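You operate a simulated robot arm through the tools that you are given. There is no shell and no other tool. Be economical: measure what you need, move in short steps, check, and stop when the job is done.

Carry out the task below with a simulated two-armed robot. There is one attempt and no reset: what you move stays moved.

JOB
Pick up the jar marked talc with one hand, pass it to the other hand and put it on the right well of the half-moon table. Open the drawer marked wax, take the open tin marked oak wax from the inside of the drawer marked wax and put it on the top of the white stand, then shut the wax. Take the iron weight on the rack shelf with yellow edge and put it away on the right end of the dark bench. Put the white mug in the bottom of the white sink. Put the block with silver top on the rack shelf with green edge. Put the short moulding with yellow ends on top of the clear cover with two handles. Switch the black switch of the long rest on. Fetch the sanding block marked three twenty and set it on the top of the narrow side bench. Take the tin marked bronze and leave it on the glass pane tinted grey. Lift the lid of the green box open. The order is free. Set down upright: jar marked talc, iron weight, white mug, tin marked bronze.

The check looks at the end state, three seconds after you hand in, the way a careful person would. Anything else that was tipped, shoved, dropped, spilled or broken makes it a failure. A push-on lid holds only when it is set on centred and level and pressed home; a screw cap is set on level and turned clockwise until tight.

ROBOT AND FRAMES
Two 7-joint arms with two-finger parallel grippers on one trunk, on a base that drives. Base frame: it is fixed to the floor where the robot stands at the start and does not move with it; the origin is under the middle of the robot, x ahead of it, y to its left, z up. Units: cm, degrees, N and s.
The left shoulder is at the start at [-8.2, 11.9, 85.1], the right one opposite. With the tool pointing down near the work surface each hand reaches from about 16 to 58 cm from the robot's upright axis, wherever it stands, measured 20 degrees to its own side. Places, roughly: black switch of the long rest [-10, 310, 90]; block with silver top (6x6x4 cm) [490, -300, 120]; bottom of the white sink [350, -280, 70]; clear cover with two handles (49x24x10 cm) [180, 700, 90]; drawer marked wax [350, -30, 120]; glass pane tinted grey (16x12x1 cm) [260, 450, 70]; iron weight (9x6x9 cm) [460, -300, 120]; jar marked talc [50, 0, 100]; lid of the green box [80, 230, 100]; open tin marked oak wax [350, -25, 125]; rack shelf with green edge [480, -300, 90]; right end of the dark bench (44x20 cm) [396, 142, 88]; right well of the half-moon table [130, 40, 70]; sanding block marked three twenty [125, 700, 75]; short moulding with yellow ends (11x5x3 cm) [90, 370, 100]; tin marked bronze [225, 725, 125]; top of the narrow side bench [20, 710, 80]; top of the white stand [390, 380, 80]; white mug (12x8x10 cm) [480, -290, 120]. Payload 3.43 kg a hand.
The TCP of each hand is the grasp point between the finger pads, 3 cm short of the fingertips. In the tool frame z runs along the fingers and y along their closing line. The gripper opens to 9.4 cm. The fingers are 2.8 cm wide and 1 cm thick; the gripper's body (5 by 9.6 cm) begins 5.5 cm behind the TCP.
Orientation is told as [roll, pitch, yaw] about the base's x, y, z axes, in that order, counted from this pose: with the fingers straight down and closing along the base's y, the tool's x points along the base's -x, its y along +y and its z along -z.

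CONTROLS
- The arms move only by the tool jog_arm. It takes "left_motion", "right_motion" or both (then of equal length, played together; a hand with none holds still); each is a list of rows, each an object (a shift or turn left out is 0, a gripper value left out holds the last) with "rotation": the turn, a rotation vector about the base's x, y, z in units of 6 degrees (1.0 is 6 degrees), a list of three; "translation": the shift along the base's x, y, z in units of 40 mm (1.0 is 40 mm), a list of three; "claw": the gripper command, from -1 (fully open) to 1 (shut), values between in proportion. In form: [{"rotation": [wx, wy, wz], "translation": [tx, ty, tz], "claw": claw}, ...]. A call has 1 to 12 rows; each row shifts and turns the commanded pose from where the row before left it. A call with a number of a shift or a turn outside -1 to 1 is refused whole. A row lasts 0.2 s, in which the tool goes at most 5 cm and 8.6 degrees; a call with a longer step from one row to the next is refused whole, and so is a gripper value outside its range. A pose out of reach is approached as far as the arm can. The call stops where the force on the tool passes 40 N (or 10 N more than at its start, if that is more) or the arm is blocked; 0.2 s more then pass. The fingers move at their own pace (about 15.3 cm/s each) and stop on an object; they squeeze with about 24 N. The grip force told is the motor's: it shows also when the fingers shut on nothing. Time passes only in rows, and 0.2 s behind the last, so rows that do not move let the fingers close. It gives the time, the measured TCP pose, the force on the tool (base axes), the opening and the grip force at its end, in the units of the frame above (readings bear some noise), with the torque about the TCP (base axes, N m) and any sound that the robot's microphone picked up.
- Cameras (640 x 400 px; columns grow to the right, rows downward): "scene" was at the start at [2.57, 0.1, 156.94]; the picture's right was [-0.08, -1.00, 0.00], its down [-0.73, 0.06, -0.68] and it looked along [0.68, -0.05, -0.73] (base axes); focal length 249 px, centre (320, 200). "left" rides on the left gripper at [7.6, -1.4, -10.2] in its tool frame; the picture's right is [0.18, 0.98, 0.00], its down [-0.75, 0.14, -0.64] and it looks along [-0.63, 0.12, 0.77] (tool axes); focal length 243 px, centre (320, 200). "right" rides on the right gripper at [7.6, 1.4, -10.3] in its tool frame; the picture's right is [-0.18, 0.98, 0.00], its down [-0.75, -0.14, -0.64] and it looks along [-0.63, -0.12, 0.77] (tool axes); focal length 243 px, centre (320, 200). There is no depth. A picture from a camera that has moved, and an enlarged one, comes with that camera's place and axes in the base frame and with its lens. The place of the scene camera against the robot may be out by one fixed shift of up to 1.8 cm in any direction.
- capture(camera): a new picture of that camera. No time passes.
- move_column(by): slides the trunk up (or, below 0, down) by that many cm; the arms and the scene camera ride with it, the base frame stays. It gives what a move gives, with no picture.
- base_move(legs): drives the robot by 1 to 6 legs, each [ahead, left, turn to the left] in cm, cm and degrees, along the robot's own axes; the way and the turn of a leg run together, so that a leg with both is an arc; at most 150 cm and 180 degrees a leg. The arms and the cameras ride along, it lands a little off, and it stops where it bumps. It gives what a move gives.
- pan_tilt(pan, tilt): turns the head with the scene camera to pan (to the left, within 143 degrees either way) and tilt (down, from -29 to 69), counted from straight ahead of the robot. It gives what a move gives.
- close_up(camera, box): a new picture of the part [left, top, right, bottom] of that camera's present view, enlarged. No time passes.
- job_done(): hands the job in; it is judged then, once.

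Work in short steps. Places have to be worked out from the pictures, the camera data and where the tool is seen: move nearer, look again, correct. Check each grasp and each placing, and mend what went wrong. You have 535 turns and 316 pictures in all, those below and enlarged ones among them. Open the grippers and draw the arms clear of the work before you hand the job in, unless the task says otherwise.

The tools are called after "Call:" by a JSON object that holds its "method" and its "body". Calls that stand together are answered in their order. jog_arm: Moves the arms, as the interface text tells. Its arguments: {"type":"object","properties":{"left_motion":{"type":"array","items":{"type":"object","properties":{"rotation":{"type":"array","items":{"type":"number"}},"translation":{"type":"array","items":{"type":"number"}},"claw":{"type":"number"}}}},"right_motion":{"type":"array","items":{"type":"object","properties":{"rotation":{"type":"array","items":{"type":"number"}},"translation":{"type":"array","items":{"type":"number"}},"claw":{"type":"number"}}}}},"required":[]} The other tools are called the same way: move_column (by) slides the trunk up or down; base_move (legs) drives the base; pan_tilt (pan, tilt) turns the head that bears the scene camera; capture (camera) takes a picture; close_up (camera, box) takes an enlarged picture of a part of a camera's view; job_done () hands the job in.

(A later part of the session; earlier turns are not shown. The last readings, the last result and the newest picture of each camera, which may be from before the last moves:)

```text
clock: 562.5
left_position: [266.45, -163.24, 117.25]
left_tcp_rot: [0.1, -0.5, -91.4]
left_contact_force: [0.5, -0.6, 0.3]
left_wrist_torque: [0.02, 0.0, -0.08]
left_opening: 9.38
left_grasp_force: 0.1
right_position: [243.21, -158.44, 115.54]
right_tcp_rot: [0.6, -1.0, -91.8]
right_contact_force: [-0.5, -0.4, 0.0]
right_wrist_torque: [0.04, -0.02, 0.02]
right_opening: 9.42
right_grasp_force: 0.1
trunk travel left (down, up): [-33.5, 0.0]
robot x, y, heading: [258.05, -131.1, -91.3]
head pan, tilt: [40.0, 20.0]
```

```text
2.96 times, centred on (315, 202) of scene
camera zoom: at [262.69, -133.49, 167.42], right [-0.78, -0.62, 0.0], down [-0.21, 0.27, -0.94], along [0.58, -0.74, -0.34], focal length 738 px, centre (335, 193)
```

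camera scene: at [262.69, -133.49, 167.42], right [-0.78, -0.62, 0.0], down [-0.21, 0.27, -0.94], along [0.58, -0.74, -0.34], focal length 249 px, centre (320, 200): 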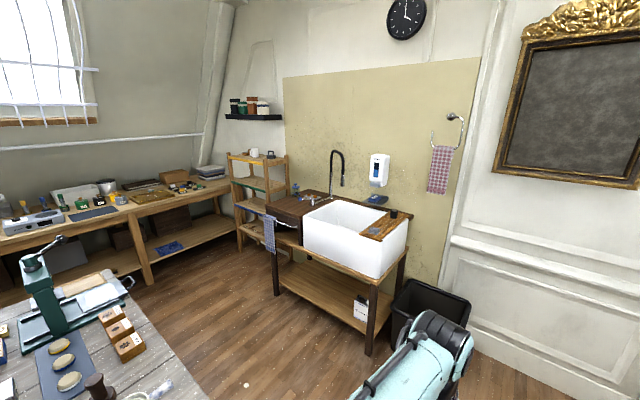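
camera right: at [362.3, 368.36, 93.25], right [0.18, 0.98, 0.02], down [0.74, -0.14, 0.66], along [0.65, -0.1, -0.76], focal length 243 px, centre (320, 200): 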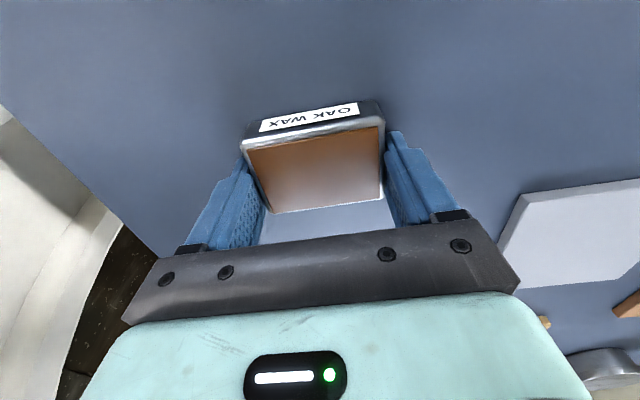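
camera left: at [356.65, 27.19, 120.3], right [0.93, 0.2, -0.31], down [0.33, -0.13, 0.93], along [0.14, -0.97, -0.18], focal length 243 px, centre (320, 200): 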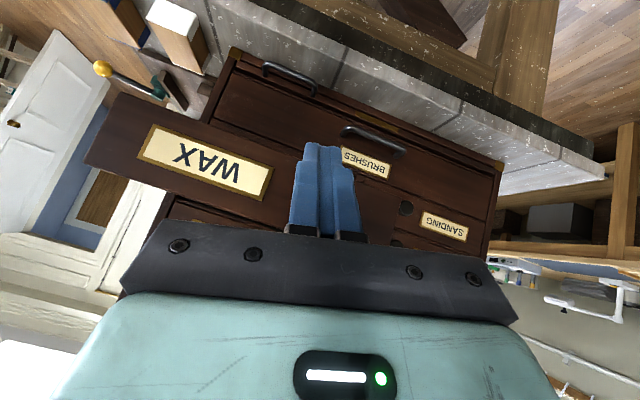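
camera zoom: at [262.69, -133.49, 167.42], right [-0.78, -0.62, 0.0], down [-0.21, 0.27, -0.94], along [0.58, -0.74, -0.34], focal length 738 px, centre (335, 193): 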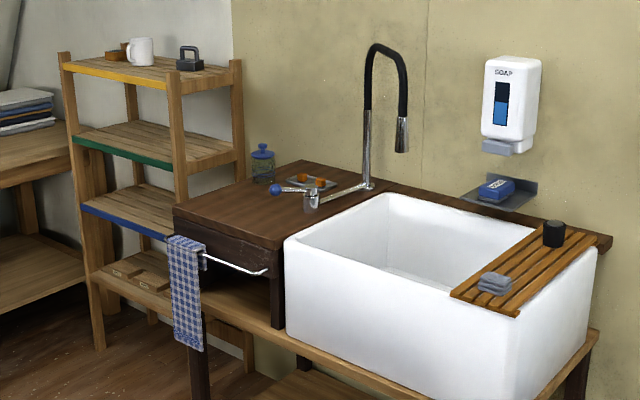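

Top shelf (yellow edge): orange block, white mug, iron weight; green edge is the shelf below. I drive between the chest table and the sink to stand before the rack.

Call:
{"method": "base_move", "body": {"legs": [[66, 0, 1.3], [0, 150, 0], [0, 52, 0]]}}

Call:
{"method": "pan_tilt", "body": {"pan": 0, "tilt": 25}}

Call:
{"method": "capture", "body": {"camera": "scene"}}

```text
clock: 583.6
left_position: [467.54, -227.84, 117.16]
left_tcp_rot: [0.1, -0.6, -90.9]
left_contact_force: [-0.9, -0.3, -0.3]
left_wrist_torque: [-0.03, 0.02, 0.0]
left_opening: 9.42
left_grasp_force: 0.0
right_position: [444.2, -223.32, 115.48]
right_tcp_rot: [0.7, -1.1, -91.4]
right_contact_force: [0.9, -0.7, 0.3]
right_wrist_torque: [0.03, 0.02, -0.01]
right_opening: 9.38
right_grasp_force: 0.1
trunk travel left (down, up): [-33.5, 0.0]
robot x, y, heading: [458.54, -195.89, -91.2]
head pan, tilt: [40.0, 20.0]
```

```text
clock: 584.7
left_position: [467.47, -227.87, 117.26]
left_tcp_rot: [0.1, -0.5, -90.9]
left_contact_force: [-0.3, 0.0, 0.7]
left_wrist_torque: [0.02, -0.01, -0.02]
left_opening: 9.39
left_grasp_force: 0.2
right_position: [444.3, -223.29, 115.51]
right_tcp_rot: [0.7, -1.0, -91.3]
right_contact_force: [0.3, 0.5, -1.0]
right_wrist_torque: [-0.01, -0.02, -0.02]
right_opening: 9.41
right_grasp_force: 0.1
trunk travel left (down, up): [-33.5, 0.0]
robot x, y, heading: [458.59, -196.01, -91.0]
head pan, tilt: [0.0, 25.0]
```

```text
113 pictures are left
camera scene: at [457.37, -200.1, 166.61], right [-1.0, 0.02, 0.0], down [0.01, 0.42, -0.91], along [-0.01, -0.91, -0.42], focal length 249 px, centre (320, 200)
```

scene: 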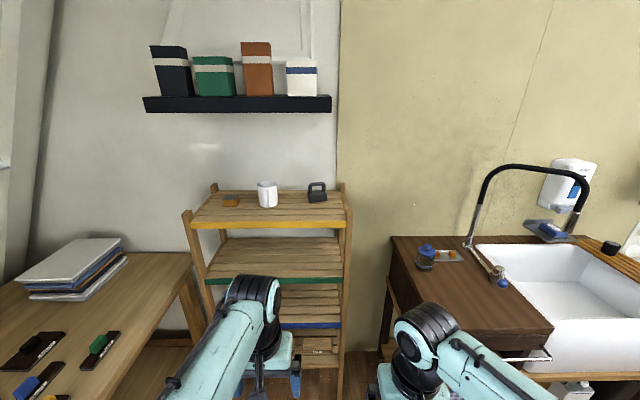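

Call:
{"method": "close_up", "body": {"camera": "scene", "box": [180, 165, 380, 290]}}

```text
3.20 times, centred on (280, 228) of scene
camera zoom: at [457.37, -200.1, 166.61], right [-1.0, 0.02, 0.0], down [0.01, 0.42, -0.91], along [-0.01, -0.91, -0.42], focal length 797 px, centre (448, 112)
```

zoom: 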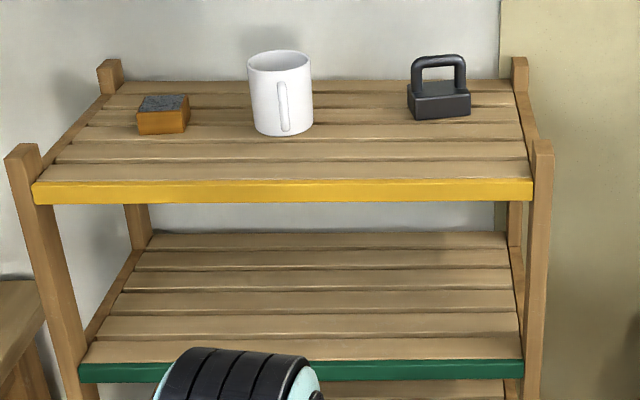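

I lower the trunk 22 cm for a second view to triangulate.

Call:
{"method": "move_column", "body": {"by": -22}}

Call:
{"method": "close_up", "body": {"camera": "scene", "box": [180, 125, 380, 250]}}

```text
clock: 587.0
left_position: [467.49, -227.84, 95.33]
left_tcp_rot: [0.1, -0.5, -90.9]
left_contact_force: [0.4, 0.0, 0.2]
left_wrist_torque: [0.01, -0.01, 0.02]
left_opening: 9.4
left_grasp_force: 0.0
right_position: [444.11, -223.3, 93.52]
right_tcp_rot: [0.7, -1.0, -91.4]
right_contact_force: [-0.1, -0.5, -0.9]
right_wrist_torque: [0.0, 0.0, 0.0]
right_opening: 9.39
right_grasp_force: 0.0
trunk travel left (down, up): [-11.5, 22.0]
robot x, y, heading: [458.62, -196.05, -91.0]
head pan, tilt: [0.0, 25.0]
```

```text
3.20 times, centred on (280, 188) of scene
camera zoom: at [457.33, -201.8, 144.16], right [-1.0, 0.02, 0.0], down [0.01, 0.42, -0.91], along [-0.01, -0.91, -0.42], focal length 797 px, centre (448, 240)
```

zoom: 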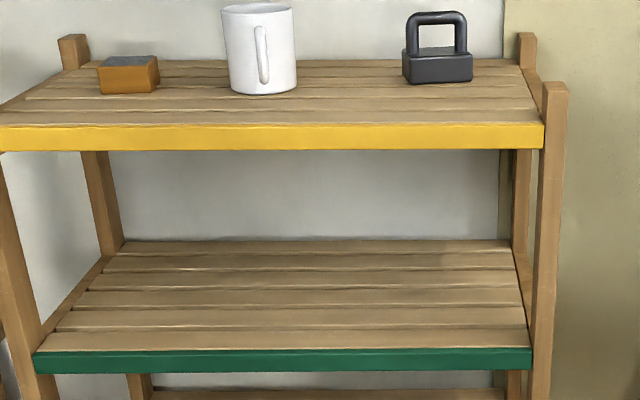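

Triangulated: yellow shelf top z 121.4, front edge y −279.6; weight [457.7,−299], mug [477.3,−294.6] (handle to front), block [492.5,−293.4]; green shelf z 94.3. I raise the trunk, drive in front of the block, and tilt the left hand 50° forward.

Call:
{"method": "move_column", "body": {"by": 22}}

Call:
{"method": "base_move", "body": {"legs": [[22, 23, 1]]}}

Call:
{"method": "jog_arm", "body": {"left_motion": [{"rotation": [-1, 0, 0], "translation": [0, 0, 0.3]}, {"rotation": [-1, 0, 0], "translation": [0, 0, 0.4]}, {"rotation": [-1, 0, 0], "translation": [0, 0, 0.4]}, {"rotation": [-1, 0, 0], "translation": [0, 0, 0.5]}, {"rotation": [-1, 0, 0], "translation": [0, 0, 0.5]}, {"rotation": [-1, 0, 0], "translation": [0, 0, 0.5]}, {"rotation": [-1, 0, 0], "translation": [0, 0, 0.5]}, {"rotation": [-1, 0, 0], "translation": [0, 0, 0.5]}, {"rotation": [-0.33, 0, 0], "translation": [0, 0, 0.4]}, {}]}}

Call:
{"method": "capture", "body": {"camera": "left"}}

```text
clock: 589.4
left_position: [467.54, -227.72, 117.22]
left_tcp_rot: [0.1, -0.4, -90.8]
left_contact_force: [-0.3, 0.9, 0.0]
left_wrist_torque: [0.01, -0.03, 0.0]
left_opening: 9.39
left_grasp_force: 0.1
right_position: [444.23, -223.11, 115.52]
right_tcp_rot: [0.8, -1.1, -91.4]
right_contact_force: [-0.2, 0.1, 0.0]
right_wrist_torque: [0.02, -0.01, -0.03]
right_opening: 9.38
right_grasp_force: 0.0
trunk travel left (down, up): [-33.5, 0.0]
robot x, y, heading: [458.32, -195.82, -90.9]
head pan, tilt: [0.0, 25.0]
```

```text
clock: 592.0
left_position: [490.95, -249.51, 117.13]
left_tcp_rot: [0.2, -0.4, -89.6]
left_contact_force: [-1.0, 0.8, -0.3]
left_wrist_torque: [0.01, 0.01, 0.0]
left_opening: 9.4
left_grasp_force: 0.1
right_position: [467.46, -245.43, 115.6]
right_tcp_rot: [0.8, -1.0, -90.2]
right_contact_force: [0.2, -0.7, -0.2]
right_wrist_torque: [-0.04, 0.0, 0.03]
right_opening: 9.4
right_grasp_force: 0.0
trunk travel left (down, up): [-33.5, 0.0]
robot x, y, heading: [480.93, -217.9, -89.9]
head pan, tilt: [0.0, 25.0]
```

```text
clock: 594.2
left_position: [491.05, -249.75, 133.11]
left_tcp_rot: [-0.3, -50.5, -89.6]
left_contact_force: [0.2, -0.2, -1.1]
left_wrist_torque: [-0.01, 0.01, 0.01]
left_opening: 9.4
left_grasp_force: 0.1
right_position: [467.42, -245.43, 115.59]
right_tcp_rot: [0.7, -0.9, -90.1]
right_contact_force: [-0.3, 0.5, 0.0]
right_wrist_torque: [0.02, 0.06, -0.03]
right_opening: 9.41
right_grasp_force: 0.0
trunk travel left (down, up): [-33.5, 0.0]
robot x, y, heading: [481.27, -218.06, -89.5]
head pan, tilt: [0.0, 25.0]
```

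```text
110 pictures are left
camera left: at [489.45, -237.09, 133.81], right [0.98, 0.12, -0.15], down [0.14, 0.02, 0.99], along [0.12, -0.99, 0.0], focal length 243 px, centre (320, 200)
```

left: 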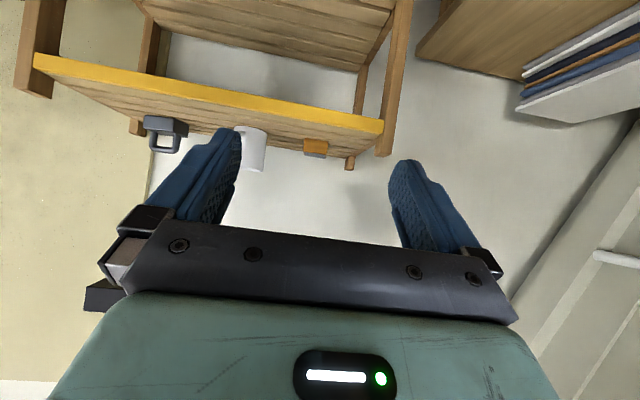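

Block seen at about x 493.5. I drive 22 cm closer and look again.

Call:
{"method": "base_move", "body": {"legs": [[22, 0, -0.5]]}}

Call:
{"method": "capture", "body": {"camera": "left"}}

Call:
{"method": "capture", "body": {"camera": "scene"}}

```text
clock: 595.9
left_position: [491.04, -272.0, 133.19]
left_tcp_rot: [-0.2, -50.5, -89.5]
left_contact_force: [0.3, -0.1, -0.7]
left_wrist_torque: [0.03, 0.02, -0.03]
left_opening: 9.39
left_grasp_force: 0.1
right_position: [467.54, -267.83, 115.47]
right_tcp_rot: [0.7, -0.9, -90.3]
right_contact_force: [-0.9, 0.6, -0.1]
right_wrist_torque: [-0.03, -0.03, 0.0]
right_opening: 9.4
right_grasp_force: 0.1
trunk travel left (down, up): [-33.5, 0.0]
robot x, y, heading: [481.32, -240.13, -89.8]
head pan, tilt: [0.0, 25.0]
```

```text
109 pictures are left
camera left: at [489.52, -259.41, 133.78], right [0.98, 0.12, -0.15], down [0.14, 0.02, 0.99], along [0.12, -0.99, 0.0], focal length 243 px, centre (320, 200)
```

left: 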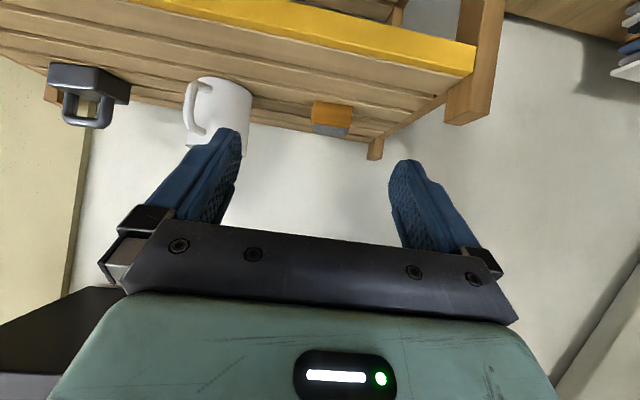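

```text
108 pictures are left
camera scene: at [480.22, -244.42, 166.59], right [-1.0, 0.0, 0.0], down [0.0, 0.42, -0.91], along [0.0, -0.91, -0.42], focal length 249 px, centre (320, 200)
```

scene: 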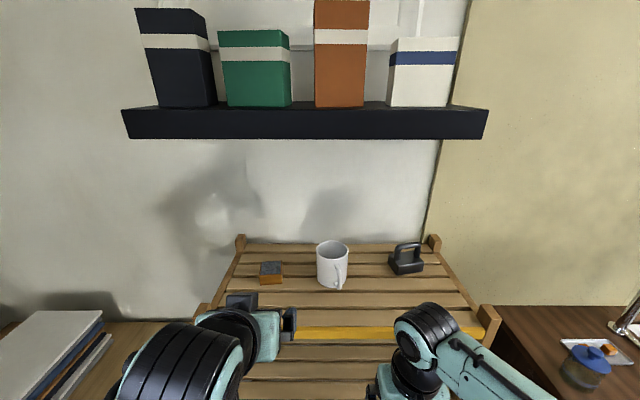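

Block centre [493.4, -294.3]. I line up at z≈125 in front of it and check.

Call:
{"method": "jog_arm", "body": {"left_motion": [{"translation": [0.2, -0.3, -0.6]}, {"translation": [0.2, -0.4, -0.7]}, {"translation": [0.2, -0.5, -0.6]}, {"translation": [0, -0.5, 0]}, {"translation": [0, -0.6, 0]}, {}]}}

Call:
{"method": "capture", "body": {"camera": "left"}}

```text
clock: 597.3
left_position: [493.58, -281.43, 125.48]
left_tcp_rot: [-0.2, -50.5, -89.6]
left_contact_force: [0.9, 0.1, -0.7]
left_wrist_torque: [0.03, 0.01, 0.0]
left_opening: 9.4
left_grasp_force: 0.0
right_position: [467.41, -267.8, 115.59]
right_tcp_rot: [0.7, -1.0, -90.4]
right_contact_force: [-0.7, -0.4, 0.9]
right_wrist_torque: [-0.03, -0.01, 0.04]
right_opening: 9.39
right_grasp_force: 0.1
trunk travel left (down, up): [-33.5, 0.0]
robot x, y, heading: [481.13, -240.23, -89.6]
head pan, tilt: [0.0, 25.0]
```

```text
107 pictures are left
camera left: at [491.98, -268.78, 126.16], right [0.98, 0.12, -0.15], down [0.14, 0.02, 0.99], along [0.12, -0.99, 0.0], focal length 243 px, centre (320, 200)
```

left: 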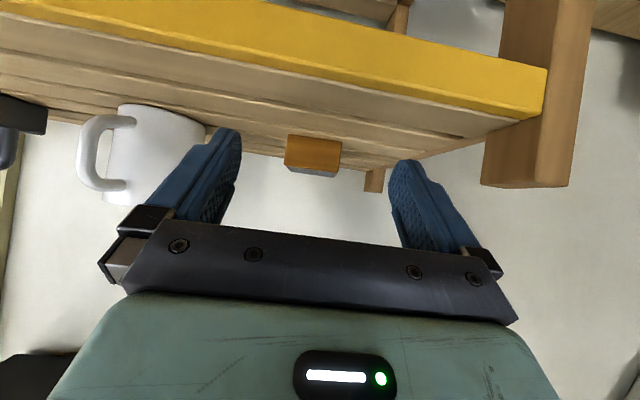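

The shelf is lower than thought (~119.7). I lower to z 123 and advance to the block.

Call:
{"method": "jog_arm", "body": {"left_motion": [{"translation": [0, 0, -0.3]}, {"translation": [0, 0, -0.3]}, {"translation": [0, -0.5, 0]}, {"translation": [0, -0.6, 0]}, {"translation": [0, -0.6, 0]}, {}]}}

Call:
{"method": "capture", "body": {"camera": "left"}}

```text
clock: 598.7
left_position: [493.35, -288.11, 123.09]
left_tcp_rot: [-0.4, -50.4, -89.5]
left_contact_force: [-0.1, 0.2, 0.7]
left_wrist_torque: [-0.04, -0.04, 0.01]
left_opening: 9.4
left_grasp_force: 0.1
right_position: [467.49, -267.85, 115.55]
right_tcp_rot: [0.7, -0.9, -90.3]
right_contact_force: [0.0, -0.4, -0.1]
right_wrist_torque: [-0.04, 0.0, 0.02]
right_opening: 9.39
right_grasp_force: 0.0
trunk travel left (down, up): [-33.5, 0.0]
robot x, y, heading: [481.07, -240.78, -90.0]
head pan, tilt: [0.0, 25.0]
```

```text
106 pictures are left
camera left: at [491.76, -275.55, 123.82], right [0.98, 0.12, -0.15], down [0.14, 0.02, 0.99], along [0.12, -0.99, 0.0], focal length 243 px, centre (320, 200)
```

left: 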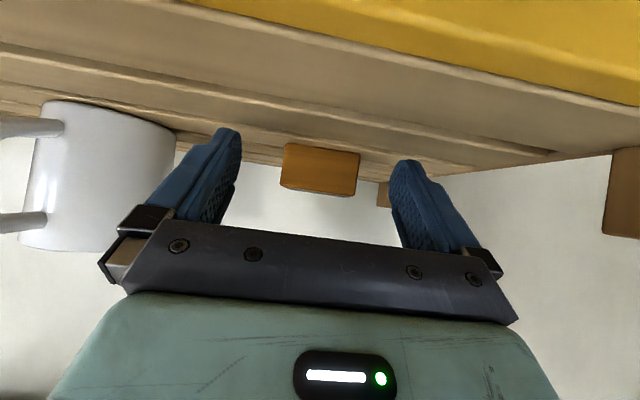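

Aligned. Advance 5 cm and grip.

Call:
{"method": "jog_arm", "body": {"left_motion": [{"translation": [0, -0.5, 0]}, {"translation": [0, -0.5, 0]}, {"translation": [0, -0.25, 0]}, {}, {"claw": 1}, {"claw": 1}, {"claw": 1}, {"claw": 1}]}}

Call:
{"method": "capture", "body": {"camera": "left"}}

```text
clock: 600.5
left_position: [493.62, -293.09, 123.08]
left_tcp_rot: [-0.3, -50.5, -89.4]
left_contact_force: [0.3, 0.4, 1.6]
left_wrist_torque: [-0.13, -0.03, -0.04]
left_opening: 5.54
left_grasp_force: 24.2
right_position: [467.43, -267.83, 115.67]
right_tcp_rot: [0.7, -0.9, -90.3]
right_contact_force: [-0.5, -0.1, 1.0]
right_wrist_torque: [0.01, 0.0, 0.01]
right_opening: 9.4
right_grasp_force: 0.1
trunk travel left (down, up): [-33.5, 0.0]
robot x, y, heading: [480.96, -240.57, -89.7]
head pan, tilt: [0.0, 25.0]
```

```text
105 pictures are left
camera left: at [491.97, -280.5, 123.82], right [0.98, 0.12, -0.15], down [0.14, 0.02, 0.99], along [0.12, -0.99, 0.0], focal length 243 px, centre (320, 200)
```

left: 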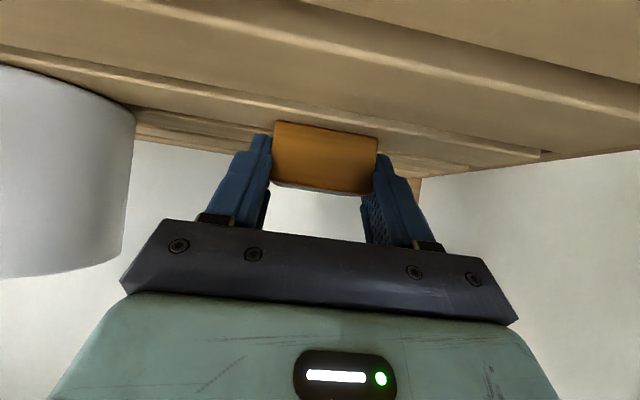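

Gripped. Lift, back out with the base, lower the trunk to the green shelf level.

Call:
{"method": "jog_arm", "body": {"left_motion": [{"translation": [0, 0, 0.3]}, {"translation": [0, 0.1, 0.4]}, {"translation": [0, 0.3, 0.2]}, {}]}}

Call:
{"method": "base_move", "body": {"legs": [[-30, 0, 0]]}}

Call:
{"method": "move_column", "body": {"by": -25}}

Call:
{"method": "capture", "body": {"camera": "left"}}

Call:
{"method": "capture", "body": {"camera": "scene"}}

```text
clock: 601.5
left_position: [493.58, -291.56, 126.75]
left_tcp_rot: [-0.3, -50.5, -89.7]
left_contact_force: [0.2, -0.6, -0.2]
left_wrist_torque: [0.02, 0.0, 0.0]
left_opening: 5.57
left_grasp_force: 24.3
right_position: [467.5, -267.99, 115.54]
right_tcp_rot: [0.7, -1.0, -90.2]
right_contact_force: [-1.0, -0.1, 0.0]
right_wrist_torque: [-0.02, 0.02, 0.02]
right_opening: 9.4
right_grasp_force: 0.1
trunk travel left (down, up): [-33.5, 0.0]
robot x, y, heading: [481.12, -240.09, -90.0]
head pan, tilt: [0.0, 25.0]
```

```text
clock: 603.5
left_position: [493.87, -261.81, 126.73]
left_tcp_rot: [-0.3, -50.5, -89.0]
left_contact_force: [-1.1, -0.3, 0.0]
left_wrist_torque: [0.0, 0.01, 0.03]
left_opening: 5.55
left_grasp_force: 23.9
right_position: [467.52, -238.39, 115.45]
right_tcp_rot: [0.6, -1.1, -89.7]
right_contact_force: [0.7, -0.6, -0.4]
right_wrist_torque: [0.01, -0.02, -0.01]
right_opening: 9.42
right_grasp_force: 0.0
trunk travel left (down, up): [-33.5, 0.0]
robot x, y, heading: [480.7, -211.0, -89.3]
head pan, tilt: [0.0, 25.0]
```

```text
clock: 606.1
left_position: [493.85, -261.55, 101.73]
left_tcp_rot: [-0.5, -50.5, -88.8]
left_contact_force: [0.0, -0.6, -0.1]
left_wrist_torque: [0.05, -0.03, 0.0]
left_opening: 5.54
left_grasp_force: 24.2
right_position: [467.62, -238.27, 90.61]
right_tcp_rot: [0.6, -1.1, -89.7]
right_contact_force: [0.4, 0.1, -0.1]
right_wrist_torque: [0.0, -0.01, 0.01]
right_opening: 9.4
right_grasp_force: 0.1
trunk travel left (down, up): [-8.5, 25.0]
robot x, y, heading: [480.82, -211.09, -89.3]
head pan, tilt: [0.0, 25.0]
```

```text
104 pictures are left
camera left: at [492.15, -249.13, 102.4], right [0.98, 0.13, -0.15], down [0.14, 0.02, 0.99], along [0.13, -0.99, 0.0], focal length 243 px, centre (320, 200)
```

left: 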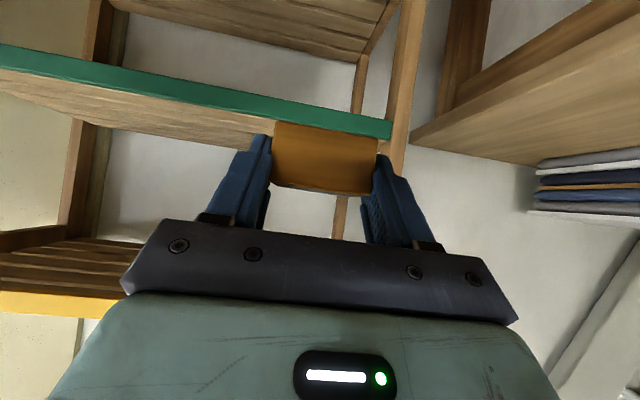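

```text
103 pictures are left
camera scene: at [480.04, -217.51, 140.82], right [-1.0, -0.01, 0.0], down [-0.01, 0.42, -0.91], along [0.01, -0.91, -0.42], focal length 249 px, centre (320, 200)
```

scene: 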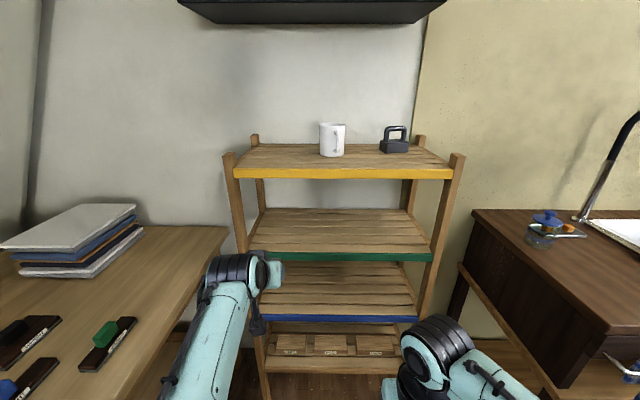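

Green shelf top about z 93.3. I shift inward 8 cm, drive 20 cm forward, and lower the block onto it.

Call:
{"method": "jog_arm", "body": {"left_motion": [{"translation": [-0.7, 0, 0]}, {"translation": [-0.7, 0, 0]}, {"translation": [-0.6, 0, 0]}, {}]}}

Call:
{"method": "base_move", "body": {"legs": [[21, 0, 0]]}}

Call:
{"method": "jog_arm", "body": {"left_motion": [{"translation": [0, -0.4, 0]}, {"translation": [0, -0.3, -0.4]}, {"translation": [0, 0, -0.4]}, {"translation": [0, 0, -0.2]}, {"translation": [0, 0, -0.15]}, {"translation": [0, 0, -0.12]}, {"translation": [0, 0, -0.12]}, {"translation": [0, 0, -0.12]}, {}]}}

Call:
{"method": "capture", "body": {"camera": "left"}}

Call:
{"method": "capture", "body": {"camera": "scene"}}

```text
clock: 607.1
left_position: [485.95, -261.92, 101.9]
left_tcp_rot: [-0.3, -50.5, -88.9]
left_contact_force: [0.8, 0.3, -0.1]
left_wrist_torque: [0.04, 0.0, 0.01]
left_opening: 5.51
left_grasp_force: 24.4
right_position: [467.57, -238.21, 90.6]
right_tcp_rot: [0.7, -1.1, -89.8]
right_contact_force: [-0.2, -0.3, -1.0]
right_wrist_torque: [-0.04, 0.01, 0.02]
right_opening: 9.38
right_grasp_force: 0.0
trunk travel left (down, up): [-8.5, 25.0]
robot x, y, heading: [480.95, -210.8, -88.8]
head pan, tilt: [0.0, 25.0]
```

```text
clock: 608.8
left_position: [486.16, -283.3, 102.01]
left_tcp_rot: [-0.3, -50.6, -88.8]
left_contact_force: [-0.2, 0.0, -0.5]
left_wrist_torque: [0.04, 0.0, 0.02]
left_opening: 5.53
left_grasp_force: 24.1
right_position: [467.87, -259.79, 90.41]
right_tcp_rot: [0.7, -0.9, -89.6]
right_contact_force: [0.2, 1.3, -0.1]
right_wrist_torque: [0.02, -0.02, 0.0]
right_opening: 9.38
right_grasp_force: 0.0
trunk travel left (down, up): [-8.5, 25.0]
robot x, y, heading: [481.24, -231.82, -88.9]
head pan, tilt: [0.0, 25.0]
```

```text
clock: 610.8
left_position: [486.08, -286.06, 96.0]
left_tcp_rot: [-0.3, -50.8, -88.9]
left_contact_force: [1.9, -1.0, 6.4]
left_wrist_torque: [-0.12, -0.24, -0.03]
left_opening: 5.51
left_grasp_force: 23.8
right_position: [467.82, -259.68, 90.65]
right_tcp_rot: [0.7, -1.0, -89.6]
right_contact_force: [1.0, 0.4, 0.1]
right_wrist_torque: [0.01, 0.01, 0.0]
right_opening: 9.39
right_grasp_force: 0.1
trunk travel left (down, up): [-8.5, 25.0]
robot x, y, heading: [481.01, -232.13, -89.1]
head pan, tilt: [0.0, 25.0]
```

```text
102 pictures are left
camera left: at [484.53, -273.51, 96.74], right [0.98, 0.13, -0.15], down [0.14, 0.02, 0.99], along [0.13, -0.99, 0.0], focal length 243 px, centre (320, 200)
```

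left: 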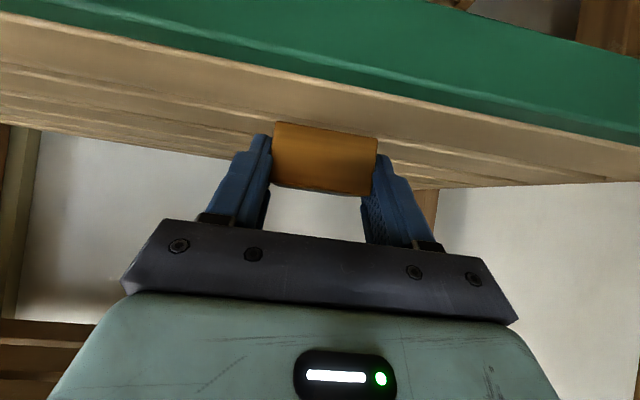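

```text
101 pictures are left
camera scene: at [480.38, -238.83, 140.82], right [-1.0, -0.02, 0.0], down [-0.01, 0.42, -0.91], along [0.01, -0.91, -0.42], focal length 249 px, centre (320, 200)
```

scene: 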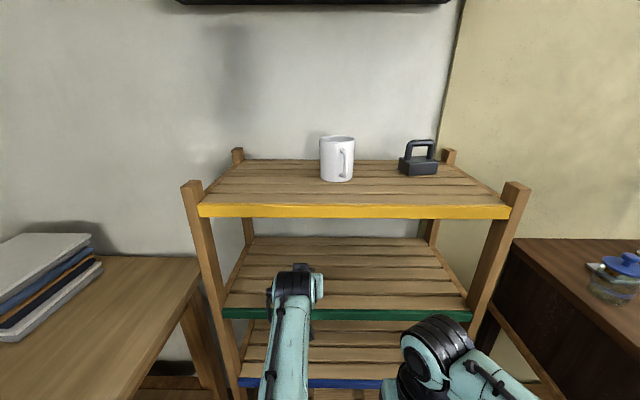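

Contact with the green shelf. Open and retreat along the tool axis.

Call:
{"method": "jog_arm", "body": {"left_motion": [{"translation": [0, 0, -0.04]}, {"claw": -1}, {"claw": -1}, {"translation": [0, 0.2, 0.16]}, {"translation": [0, 0.4, 0.3]}, {"translation": [0, 0.6, 0.3]}, {"translation": [0, 0.6, 0.2]}, {}]}}

Call:
{"method": "base_move", "body": {"legs": [[-22, 0, 0]]}}

Call:
{"method": "close_up", "body": {"camera": "scene", "box": [200, 110, 480, 330]}}

```text
clock: 612.5
left_position: [486.47, -278.8, 99.81]
left_tcp_rot: [-0.3, -50.5, -88.7]
left_contact_force: [0.4, 0.1, -0.7]
left_wrist_torque: [0.01, 0.0, -0.04]
left_opening: 9.41
left_grasp_force: 0.0
right_position: [467.82, -259.74, 90.59]
right_tcp_rot: [0.8, -0.9, -89.6]
right_contact_force: [0.4, 0.4, 0.3]
right_wrist_torque: [0.02, -0.01, 0.0]
right_opening: 9.43
right_grasp_force: 0.0
trunk travel left (down, up): [-8.5, 25.0]
robot x, y, heading: [481.14, -232.18, -89.0]
head pan, tilt: [0.0, 25.0]
```

```text
clock: 614.2
left_position: [486.2, -257.09, 99.8]
left_tcp_rot: [-0.3, -50.5, -88.7]
left_contact_force: [1.0, 0.4, -0.6]
left_wrist_torque: [-0.01, 0.02, 0.0]
left_opening: 9.4
left_grasp_force: 0.0
right_position: [467.66, -237.94, 90.54]
right_tcp_rot: [0.7, -1.0, -89.4]
right_contact_force: [-0.7, 0.6, -0.1]
right_wrist_torque: [-0.03, -0.03, -0.01]
right_opening: 9.4
right_grasp_force: 0.0
trunk travel left (down, up): [-8.5, 25.0]
robot x, y, heading: [480.86, -210.4, -89.1]
head pan, tilt: [0.0, 25.0]
```

```text
1.82 times, centred on (340, 220) of scene
camera zoom: at [480.03, -217.06, 140.81], right [-1.0, -0.02, 0.0], down [-0.01, 0.42, -0.91], along [0.01, -0.91, -0.42], focal length 453 px, centre (284, 164)
```

zoom: 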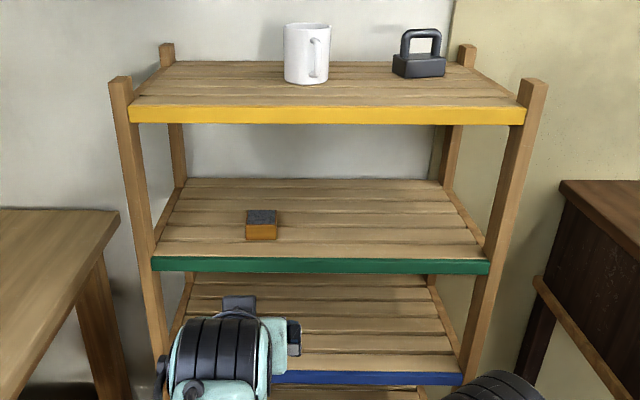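

The silver-top block stands on the green shelf. Next the mug with the left hand: raise the trunk, shift right 14 cm, reduce the tilt to 25°.

Call:
{"method": "move_column", "body": {"by": 25}}

Call:
{"method": "base_move", "body": {"legs": [[0, -14, -0.9]]}}

Call:
{"method": "jog_arm", "body": {"left_motion": [{"rotation": [1, 0, 0], "translation": [0.3, 0.3, 0.3]}, {"rotation": [1, 0, 0], "translation": [0.3, 0.3, 0.2]}, {"rotation": [1, 0, 0], "translation": [0.3, 0.3, 0]}, {"rotation": [1, 0, 0], "translation": [0.3, 0, 0]}, {"rotation": [0.25, 0, 0]}, {}]}}

Call:
{"method": "base_move", "body": {"legs": [[30, 0, 0]]}}

Call:
{"method": "capture", "body": {"camera": "left"}}

Call:
{"method": "capture", "body": {"camera": "scene"}}

```text
clock: 616.8
left_position: [486.07, -257.16, 124.7]
left_tcp_rot: [-0.3, -50.5, -88.7]
left_contact_force: [-0.1, 0.2, -0.3]
left_wrist_torque: [-0.02, 0.02, 0.0]
left_opening: 9.38
left_grasp_force: 0.3
right_position: [467.53, -237.89, 115.53]
right_tcp_rot: [0.7, -1.0, -89.6]
right_contact_force: [-0.3, 0.6, -0.3]
right_wrist_torque: [0.03, 0.01, -0.01]
right_opening: 9.43
right_grasp_force: 0.1
trunk travel left (down, up): [-33.5, 0.0]
robot x, y, heading: [480.6, -210.32, -89.4]
head pan, tilt: [0.0, 25.0]
```

```text
clock: 618.7
left_position: [471.31, -257.33, 124.7]
left_tcp_rot: [-0.2, -50.5, -89.8]
left_contact_force: [0.1, 0.2, -0.2]
left_wrist_torque: [0.02, -0.02, 0.0]
left_opening: 9.43
left_grasp_force: 0.0
right_position: [453.11, -237.96, 115.5]
right_tcp_rot: [0.8, -1.0, -90.5]
right_contact_force: [0.4, -0.3, -1.2]
right_wrist_torque: [0.01, -0.01, -0.01]
right_opening: 9.41
right_grasp_force: 0.0
trunk travel left (down, up): [-33.5, 0.0]
robot x, y, heading: [466.92, -210.77, -90.1]
head pan, tilt: [0.0, 25.0]
```

```text
clock: 620.1
left_position: [475.95, -253.7, 126.74]
left_tcp_rot: [-0.2, -25.0, -89.9]
left_contact_force: [0.1, -1.3, -0.1]
left_wrist_torque: [0.03, -0.05, 0.01]
left_opening: 9.38
left_grasp_force: 0.1
right_position: [453.15, -237.75, 115.57]
right_tcp_rot: [0.6, -1.0, -90.6]
right_contact_force: [-0.3, -0.2, -0.7]
right_wrist_torque: [0.01, 0.0, 0.01]
right_opening: 9.4
right_grasp_force: 0.1
trunk travel left (down, up): [-33.5, 0.0]
robot x, y, heading: [466.74, -210.5, -90.2]
head pan, tilt: [0.0, 25.0]
```

```text
clock: 622.1
left_position: [475.92, -282.74, 126.67]
left_tcp_rot: [-0.2, -25.0, -90.0]
left_contact_force: [0.8, 0.7, 0.6]
left_wrist_torque: [-0.01, 0.01, 0.02]
left_opening: 9.4
left_grasp_force: 0.0
right_position: [453.05, -266.66, 115.45]
right_tcp_rot: [0.7, -1.0, -90.5]
right_contact_force: [0.3, 0.0, 0.4]
right_wrist_torque: [0.0, 0.02, 0.01]
right_opening: 9.42
right_grasp_force: 0.0
trunk travel left (down, up): [-33.5, 0.0]
robot x, y, heading: [466.8, -239.02, -90.0]
head pan, tilt: [0.0, 25.0]
```

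```text
99 pictures are left
camera left: at [474.35, -271.45, 132.75], right [0.98, 0.17, -0.08], down [0.14, -0.41, 0.9], along [0.12, -0.9, -0.43], focal length 243 px, centre (320, 200)
```

left: 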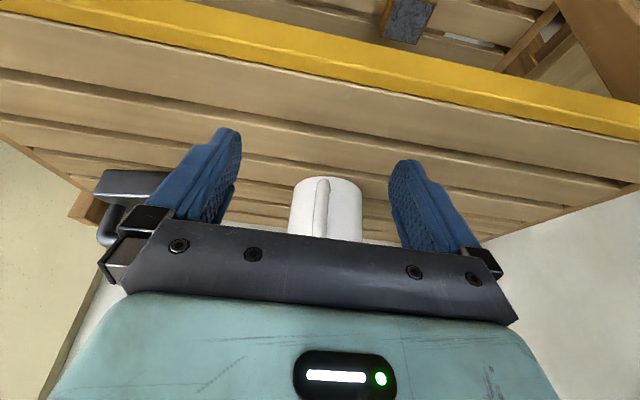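

```text
98 pictures are left
camera scene: at [465.82, -243.32, 166.59], right [-1.0, 0.0, 0.0], down [0.0, 0.42, -0.91], along [0.0, -0.91, -0.42], focal length 249 px, centre (320, 200)
```

scene: 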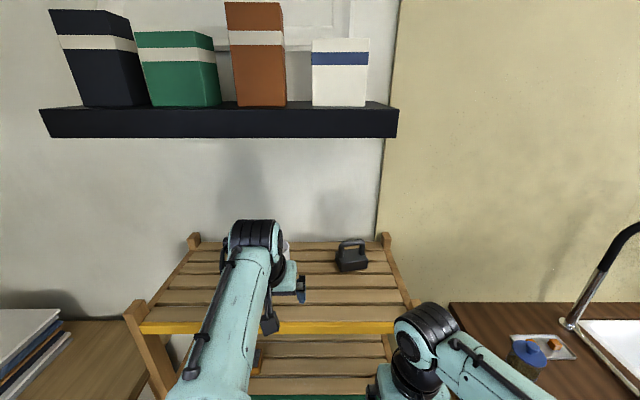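

Mug at about [478, -296.5]. I shift +2 cm in x and advance 8 cm, then check.

Call:
{"method": "jog_arm", "body": {"left_motion": [{"translation": [0.5, 0, 0.05]}, {"translation": [0, -0.5, 0.05]}, {"translation": [0, -0.5, 0]}, {"translation": [0, -0.5, 0]}, {"translation": [0, -0.5, 0]}, {}]}}

Call:
{"method": "capture", "body": {"camera": "left"}}

Call:
{"method": "close_up", "body": {"camera": "scene", "box": [220, 210, 380, 310]}}

```text
clock: 623.5
left_position: [477.79, -290.71, 127.09]
left_tcp_rot: [-0.3, -25.1, -89.9]
left_contact_force: [0.5, 0.6, 0.0]
left_wrist_torque: [0.03, 0.01, 0.03]
left_opening: 9.39
left_grasp_force: 0.0
right_position: [452.98, -266.52, 115.52]
right_tcp_rot: [0.7, -1.0, -90.7]
right_contact_force: [-0.3, -0.7, 0.6]
right_wrist_torque: [0.01, -0.02, 0.0]
right_opening: 9.38
right_grasp_force: 0.1
trunk travel left (down, up): [-33.5, 0.0]
robot x, y, heading: [466.8, -239.02, -90.2]
head pan, tilt: [0.0, 25.0]
```

```text
97 pictures are left
camera left: at [476.33, -279.5, 133.19], right [0.98, 0.17, -0.08], down [0.14, -0.41, 0.9], along [0.12, -0.9, -0.43], focal length 243 px, centre (320, 200)
```

left: 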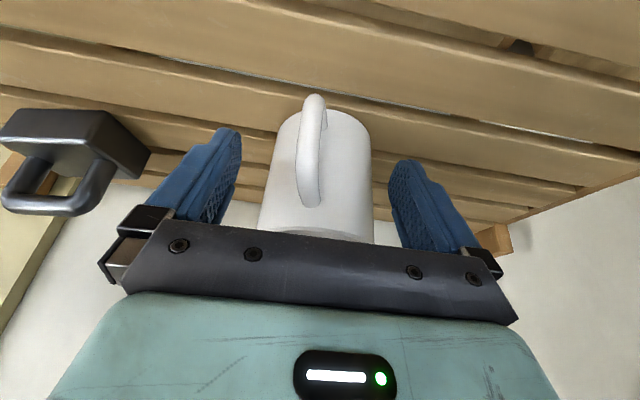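

```text
4.00 times, centred on (300, 260) of scene
camera zoom: at [465.82, -243.3, 166.61], right [-1.0, 0.0, 0.0], down [0.0, 0.42, -0.91], along [0.0, -0.91, -0.42], focal length 996 px, centre (400, -40)
```

zoom: 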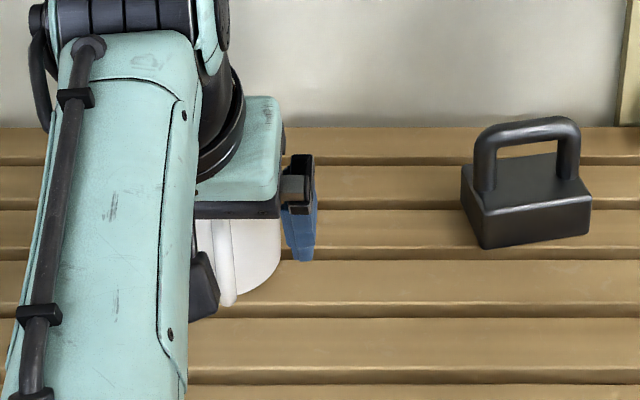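

Centred; advance 6 cm and close gently.

Call:
{"method": "jog_arm", "body": {"left_motion": [{"translation": [0, -0.5, 0]}, {"translation": [0, -0.5, 0]}, {"translation": [0, -0.5, 0]}, {}, {"claw": 1}, {"claw": 1}, {"claw": 1}]}}

Call:
{"method": "capture", "body": {"camera": "left"}}

```text
clock: 625.1
left_position: [477.87, -291.71, 127.12]
left_tcp_rot: [-0.2, -25.1, -89.9]
left_contact_force: [0.4, 0.2, 0.3]
left_wrist_torque: [0.0, -0.04, 0.01]
left_opening: 7.17
left_grasp_force: 24.0
left hand out of reach, approached as far as the arm can: row 1, 2, 3
right_position: [453.08, -266.74, 115.41]
right_tcp_rot: [0.7, -1.1, -90.6]
right_contact_force: [0.0, -0.4, 0.1]
right_wrist_torque: [0.0, 0.0, 0.03]
right_opening: 9.41
right_grasp_force: 0.0
trunk travel left (down, up): [-33.5, 0.0]
robot x, y, heading: [466.9, -239.32, -90.2]
head pan, tilt: [0.0, 25.0]
```

```text
95 pictures are left
camera left: at [476.39, -280.57, 133.12], right [0.98, 0.17, -0.08], down [0.14, -0.41, 0.9], along [0.12, -0.9, -0.43], focal length 243 px, centre (320, 200)
```

left: 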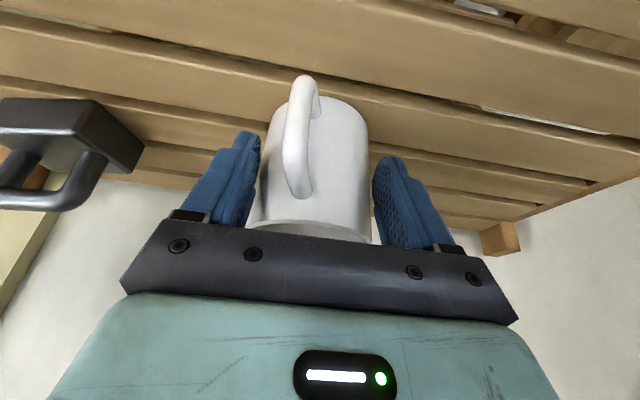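

Out of reach: only the mug's front is pinched. I reopen, drive 6 cm closer and re-centre.

Call:
{"method": "jog_arm", "body": {"left_motion": [{"claw": -1}, {"claw": -1}, {}]}}

Call:
{"method": "base_move", "body": {"legs": [[5.5, 0, 0]]}}

Call:
{"method": "capture", "body": {"camera": "left"}}

```text
clock: 625.9
left_position: [477.79, -291.59, 127.04]
left_tcp_rot: [-0.1, -25.0, -89.9]
left_contact_force: [-0.4, -0.1, -0.1]
left_wrist_torque: [-0.01, -0.01, 0.0]
left_opening: 9.4
left_grasp_force: 0.0
right_position: [453.01, -266.64, 115.54]
right_tcp_rot: [0.7, -1.0, -90.6]
right_contact_force: [0.3, 0.5, 0.1]
right_wrist_torque: [-0.01, -0.01, -0.02]
right_opening: 9.39
right_grasp_force: 0.1
trunk travel left (down, up): [-33.5, 0.0]
robot x, y, heading: [466.41, -239.46, -90.2]
head pan, tilt: [0.0, 25.0]
```

```text
clock: 626.8
left_position: [477.89, -296.99, 126.93]
left_tcp_rot: [-0.1, -24.9, -89.9]
left_contact_force: [0.5, -0.1, -0.4]
left_wrist_torque: [0.0, 0.01, -0.04]
left_opening: 9.42
left_grasp_force: 0.0
right_position: [453.03, -271.94, 115.54]
right_tcp_rot: [0.7, -1.0, -90.4]
right_contact_force: [0.5, -0.5, 0.0]
right_wrist_torque: [0.0, -0.04, 0.01]
right_opening: 9.39
right_grasp_force: 0.1
trunk travel left (down, up): [-33.5, 0.0]
robot x, y, heading: [466.63, -245.15, -89.9]
head pan, tilt: [0.0, 25.0]
```

```text
94 pictures are left
camera left: at [476.39, -285.87, 133.09], right [0.98, 0.17, -0.08], down [0.14, -0.41, 0.9], along [0.12, -0.9, -0.43], focal length 243 px, centre (320, 200)
```

left: 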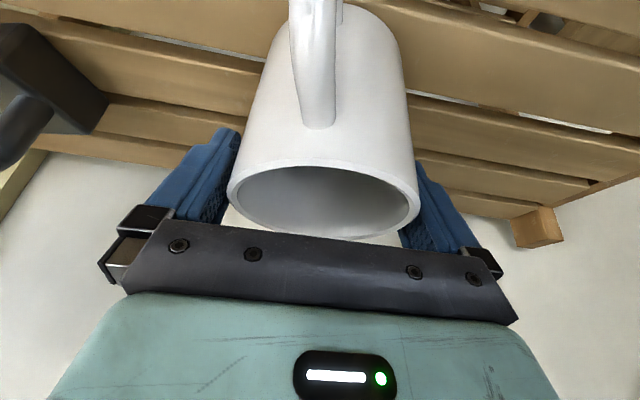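

Mug is well between the fingers. Close.

Call:
{"method": "jog_arm", "body": {"left_motion": [{"claw": 1}, {"claw": 1}, {"claw": 1}, {"claw": 1}]}}

Call:
{"method": "jog_arm", "body": {"left_motion": [{"translation": [0, 0.1, 0.2]}, {"translation": [0, 0.2, 0.3]}, {"translation": [0, 0.3, 0.3]}, {}]}}

Call:
{"method": "capture", "body": {"camera": "left"}}

```text
clock: 627.8
left_position: [477.92, -297.18, 127.02]
left_tcp_rot: [-0.3, -25.0, -89.8]
left_contact_force: [0.4, 0.3, -1.2]
left_wrist_torque: [-0.1, 0.01, 0.02]
left_opening: 8.4
left_grasp_force: 23.4
right_position: [452.97, -272.15, 115.6]
right_tcp_rot: [0.7, -1.1, -90.5]
right_contact_force: [0.8, 1.6, 0.6]
right_wrist_torque: [0.01, 0.01, -0.02]
right_opening: 9.41
right_grasp_force: 0.1
trunk travel left (down, up): [-33.5, 0.0]
robot x, y, heading: [466.99, -245.13, -90.0]
head pan, tilt: [0.0, 25.0]
```

```text
clock: 628.8
left_position: [477.94, -294.55, 130.27]
left_tcp_rot: [-0.3, -25.0, -90.0]
left_contact_force: [-0.3, -0.5, -3.2]
left_wrist_torque: [-0.04, 0.02, -0.02]
left_opening: 8.39
left_grasp_force: 24.1
right_position: [453.03, -272.32, 115.58]
right_tcp_rot: [0.7, -0.9, -90.5]
right_contact_force: [1.0, 0.1, -0.1]
right_wrist_torque: [-0.01, -0.03, 0.03]
right_opening: 9.4
right_grasp_force: 0.0
trunk travel left (down, up): [-33.5, 0.0]
robot x, y, heading: [466.43, -244.69, -90.2]
head pan, tilt: [0.0, 25.0]
```

```text
93 pictures are left
camera left: at [476.42, -283.49, 136.38], right [0.98, 0.17, -0.08], down [0.14, -0.41, 0.9], along [0.12, -0.9, -0.43], focal length 243 px, centre (320, 200)
```

left: 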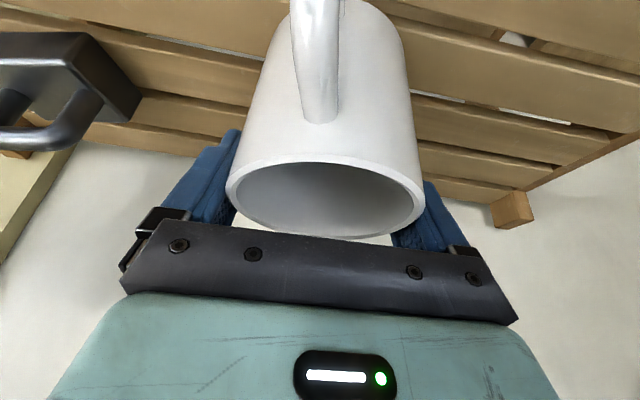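

Mug held. I back out and strafe right to face the sink.

Call:
{"method": "base_move", "body": {"legs": [[-49, 0, 0], [0, -113, 0]]}}

Call:
{"method": "pan_tilt", "body": {"pan": 0, "tilt": 45}}

Call:
{"method": "capture", "body": {"camera": "scene"}}

```text
clock: 641.5
left_position: [363.11, -243.46, 130.2]
left_tcp_rot: [-0.3, -25.0, -92.0]
left_contact_force: [-0.3, 0.1, -2.6]
left_wrist_torque: [-0.02, -0.06, 0.01]
left_opening: 8.34
left_grasp_force: 24.1
right_position: [339.2, -220.14, 115.6]
right_tcp_rot: [0.7, -1.1, -92.7]
right_contact_force: [0.6, -0.6, -0.5]
right_wrist_torque: [0.02, 0.04, 0.01]
right_opening: 9.42
right_grasp_force: 0.0
trunk travel left (down, up): [-33.5, 0.0]
robot x, y, heading: [354.09, -193.26, -92.0]
head pan, tilt: [0.0, 25.0]
```

```text
clock: 642.4
left_position: [363.07, -243.47, 130.23]
left_tcp_rot: [-0.1, -25.0, -92.1]
left_contact_force: [0.9, -0.2, -3.5]
left_wrist_torque: [-0.1, 0.0, -0.03]
left_opening: 8.39
left_grasp_force: 23.9
right_position: [339.02, -220.19, 115.57]
right_tcp_rot: [0.7, -1.0, -92.8]
right_contact_force: [0.1, -1.1, -0.2]
right_wrist_torque: [-0.02, 0.01, -0.03]
right_opening: 9.39
right_grasp_force: 0.1
trunk travel left (down, up): [-33.5, 0.0]
robot x, y, heading: [353.83, -193.26, -92.5]
head pan, tilt: [0.0, 45.0]
```

```text
92 pictures are left
camera scene: at [352.85, -196.33, 163.56], right [-1.0, 0.04, 0.0], down [0.03, 0.71, -0.71], along [-0.03, -0.71, -0.71], focal length 249 px, centre (320, 200)
```

scene: 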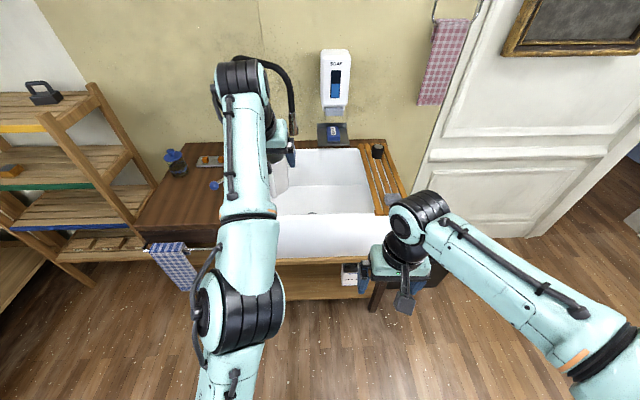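

Basin opening spans about x 329–370, y −254…−294. I align so the mug is over [346, -271], and look again.

Call:
{"method": "base_move", "body": {"legs": [[0, -16, 2.4], [27, 0, 0]]}}

Call:
{"method": "pan_tilt", "body": {"pan": 0, "tilt": 55}}

Call:
{"method": "capture", "body": {"camera": "scene"}}

Call:
{"method": "capture", "body": {"camera": "left"}}

```text
clock: 645.9
left_position: [350.12, -268.63, 130.23]
left_tcp_rot: [-0.2, -25.0, -89.2]
left_contact_force: [0.5, -0.4, -3.2]
left_wrist_torque: [-0.06, -0.02, 0.0]
left_opening: 8.39
left_grasp_force: 23.9
right_position: [324.94, -246.63, 115.53]
right_tcp_rot: [0.8, -1.0, -89.8]
right_contact_force: [0.3, -0.8, 0.4]
right_wrist_torque: [0.01, 0.03, -0.04]
right_opening: 9.4
right_grasp_force: 0.1
trunk travel left (down, up): [-33.5, 0.0]
robot x, y, heading: [338.43, -219.18, -89.1]
head pan, tilt: [0.0, 45.0]
```

```text
clock: 646.6
left_position: [350.14, -268.75, 130.34]
left_tcp_rot: [-0.3, -25.0, -89.3]
left_contact_force: [0.3, -0.1, -3.6]
left_wrist_torque: [-0.05, -0.03, -0.01]
left_opening: 8.41
left_grasp_force: 24.4
right_position: [325.0, -246.73, 115.67]
right_tcp_rot: [0.7, -1.0, -89.9]
right_contact_force: [0.2, -0.2, 0.3]
right_wrist_torque: [-0.02, 0.03, 0.0]
right_opening: 9.37
right_grasp_force: 0.1
trunk travel left (down, up): [-33.5, 0.0]
robot x, y, heading: [338.16, -219.25, -89.1]
head pan, tilt: [0.0, 55.0]
```

```text
91 pictures are left
camera scene: at [337.47, -221.31, 162.21], right [-1.0, -0.01, 0.0], down [-0.01, 0.82, -0.57], along [0.01, -0.57, -0.82], focal length 249 px, centre (320, 200)
```

scene: 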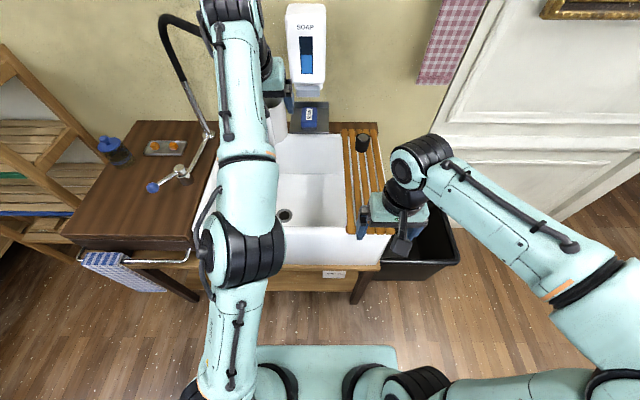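

```text
90 pictures are left
camera left: at [348.51, -257.73, 136.37], right [0.98, 0.18, -0.08], down [0.15, -0.41, 0.9], along [0.13, -0.89, -0.43], focal length 243 px, centre (320, 200)
```

left: 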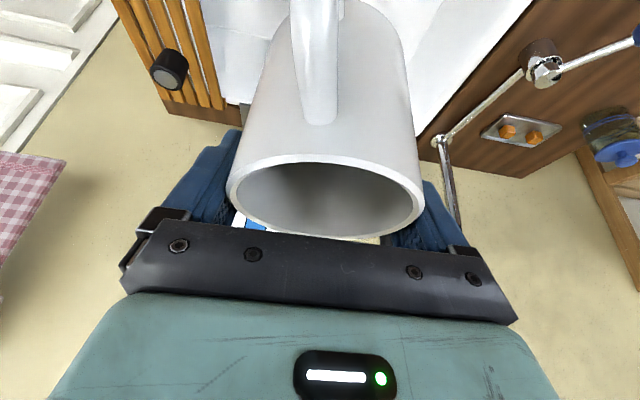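

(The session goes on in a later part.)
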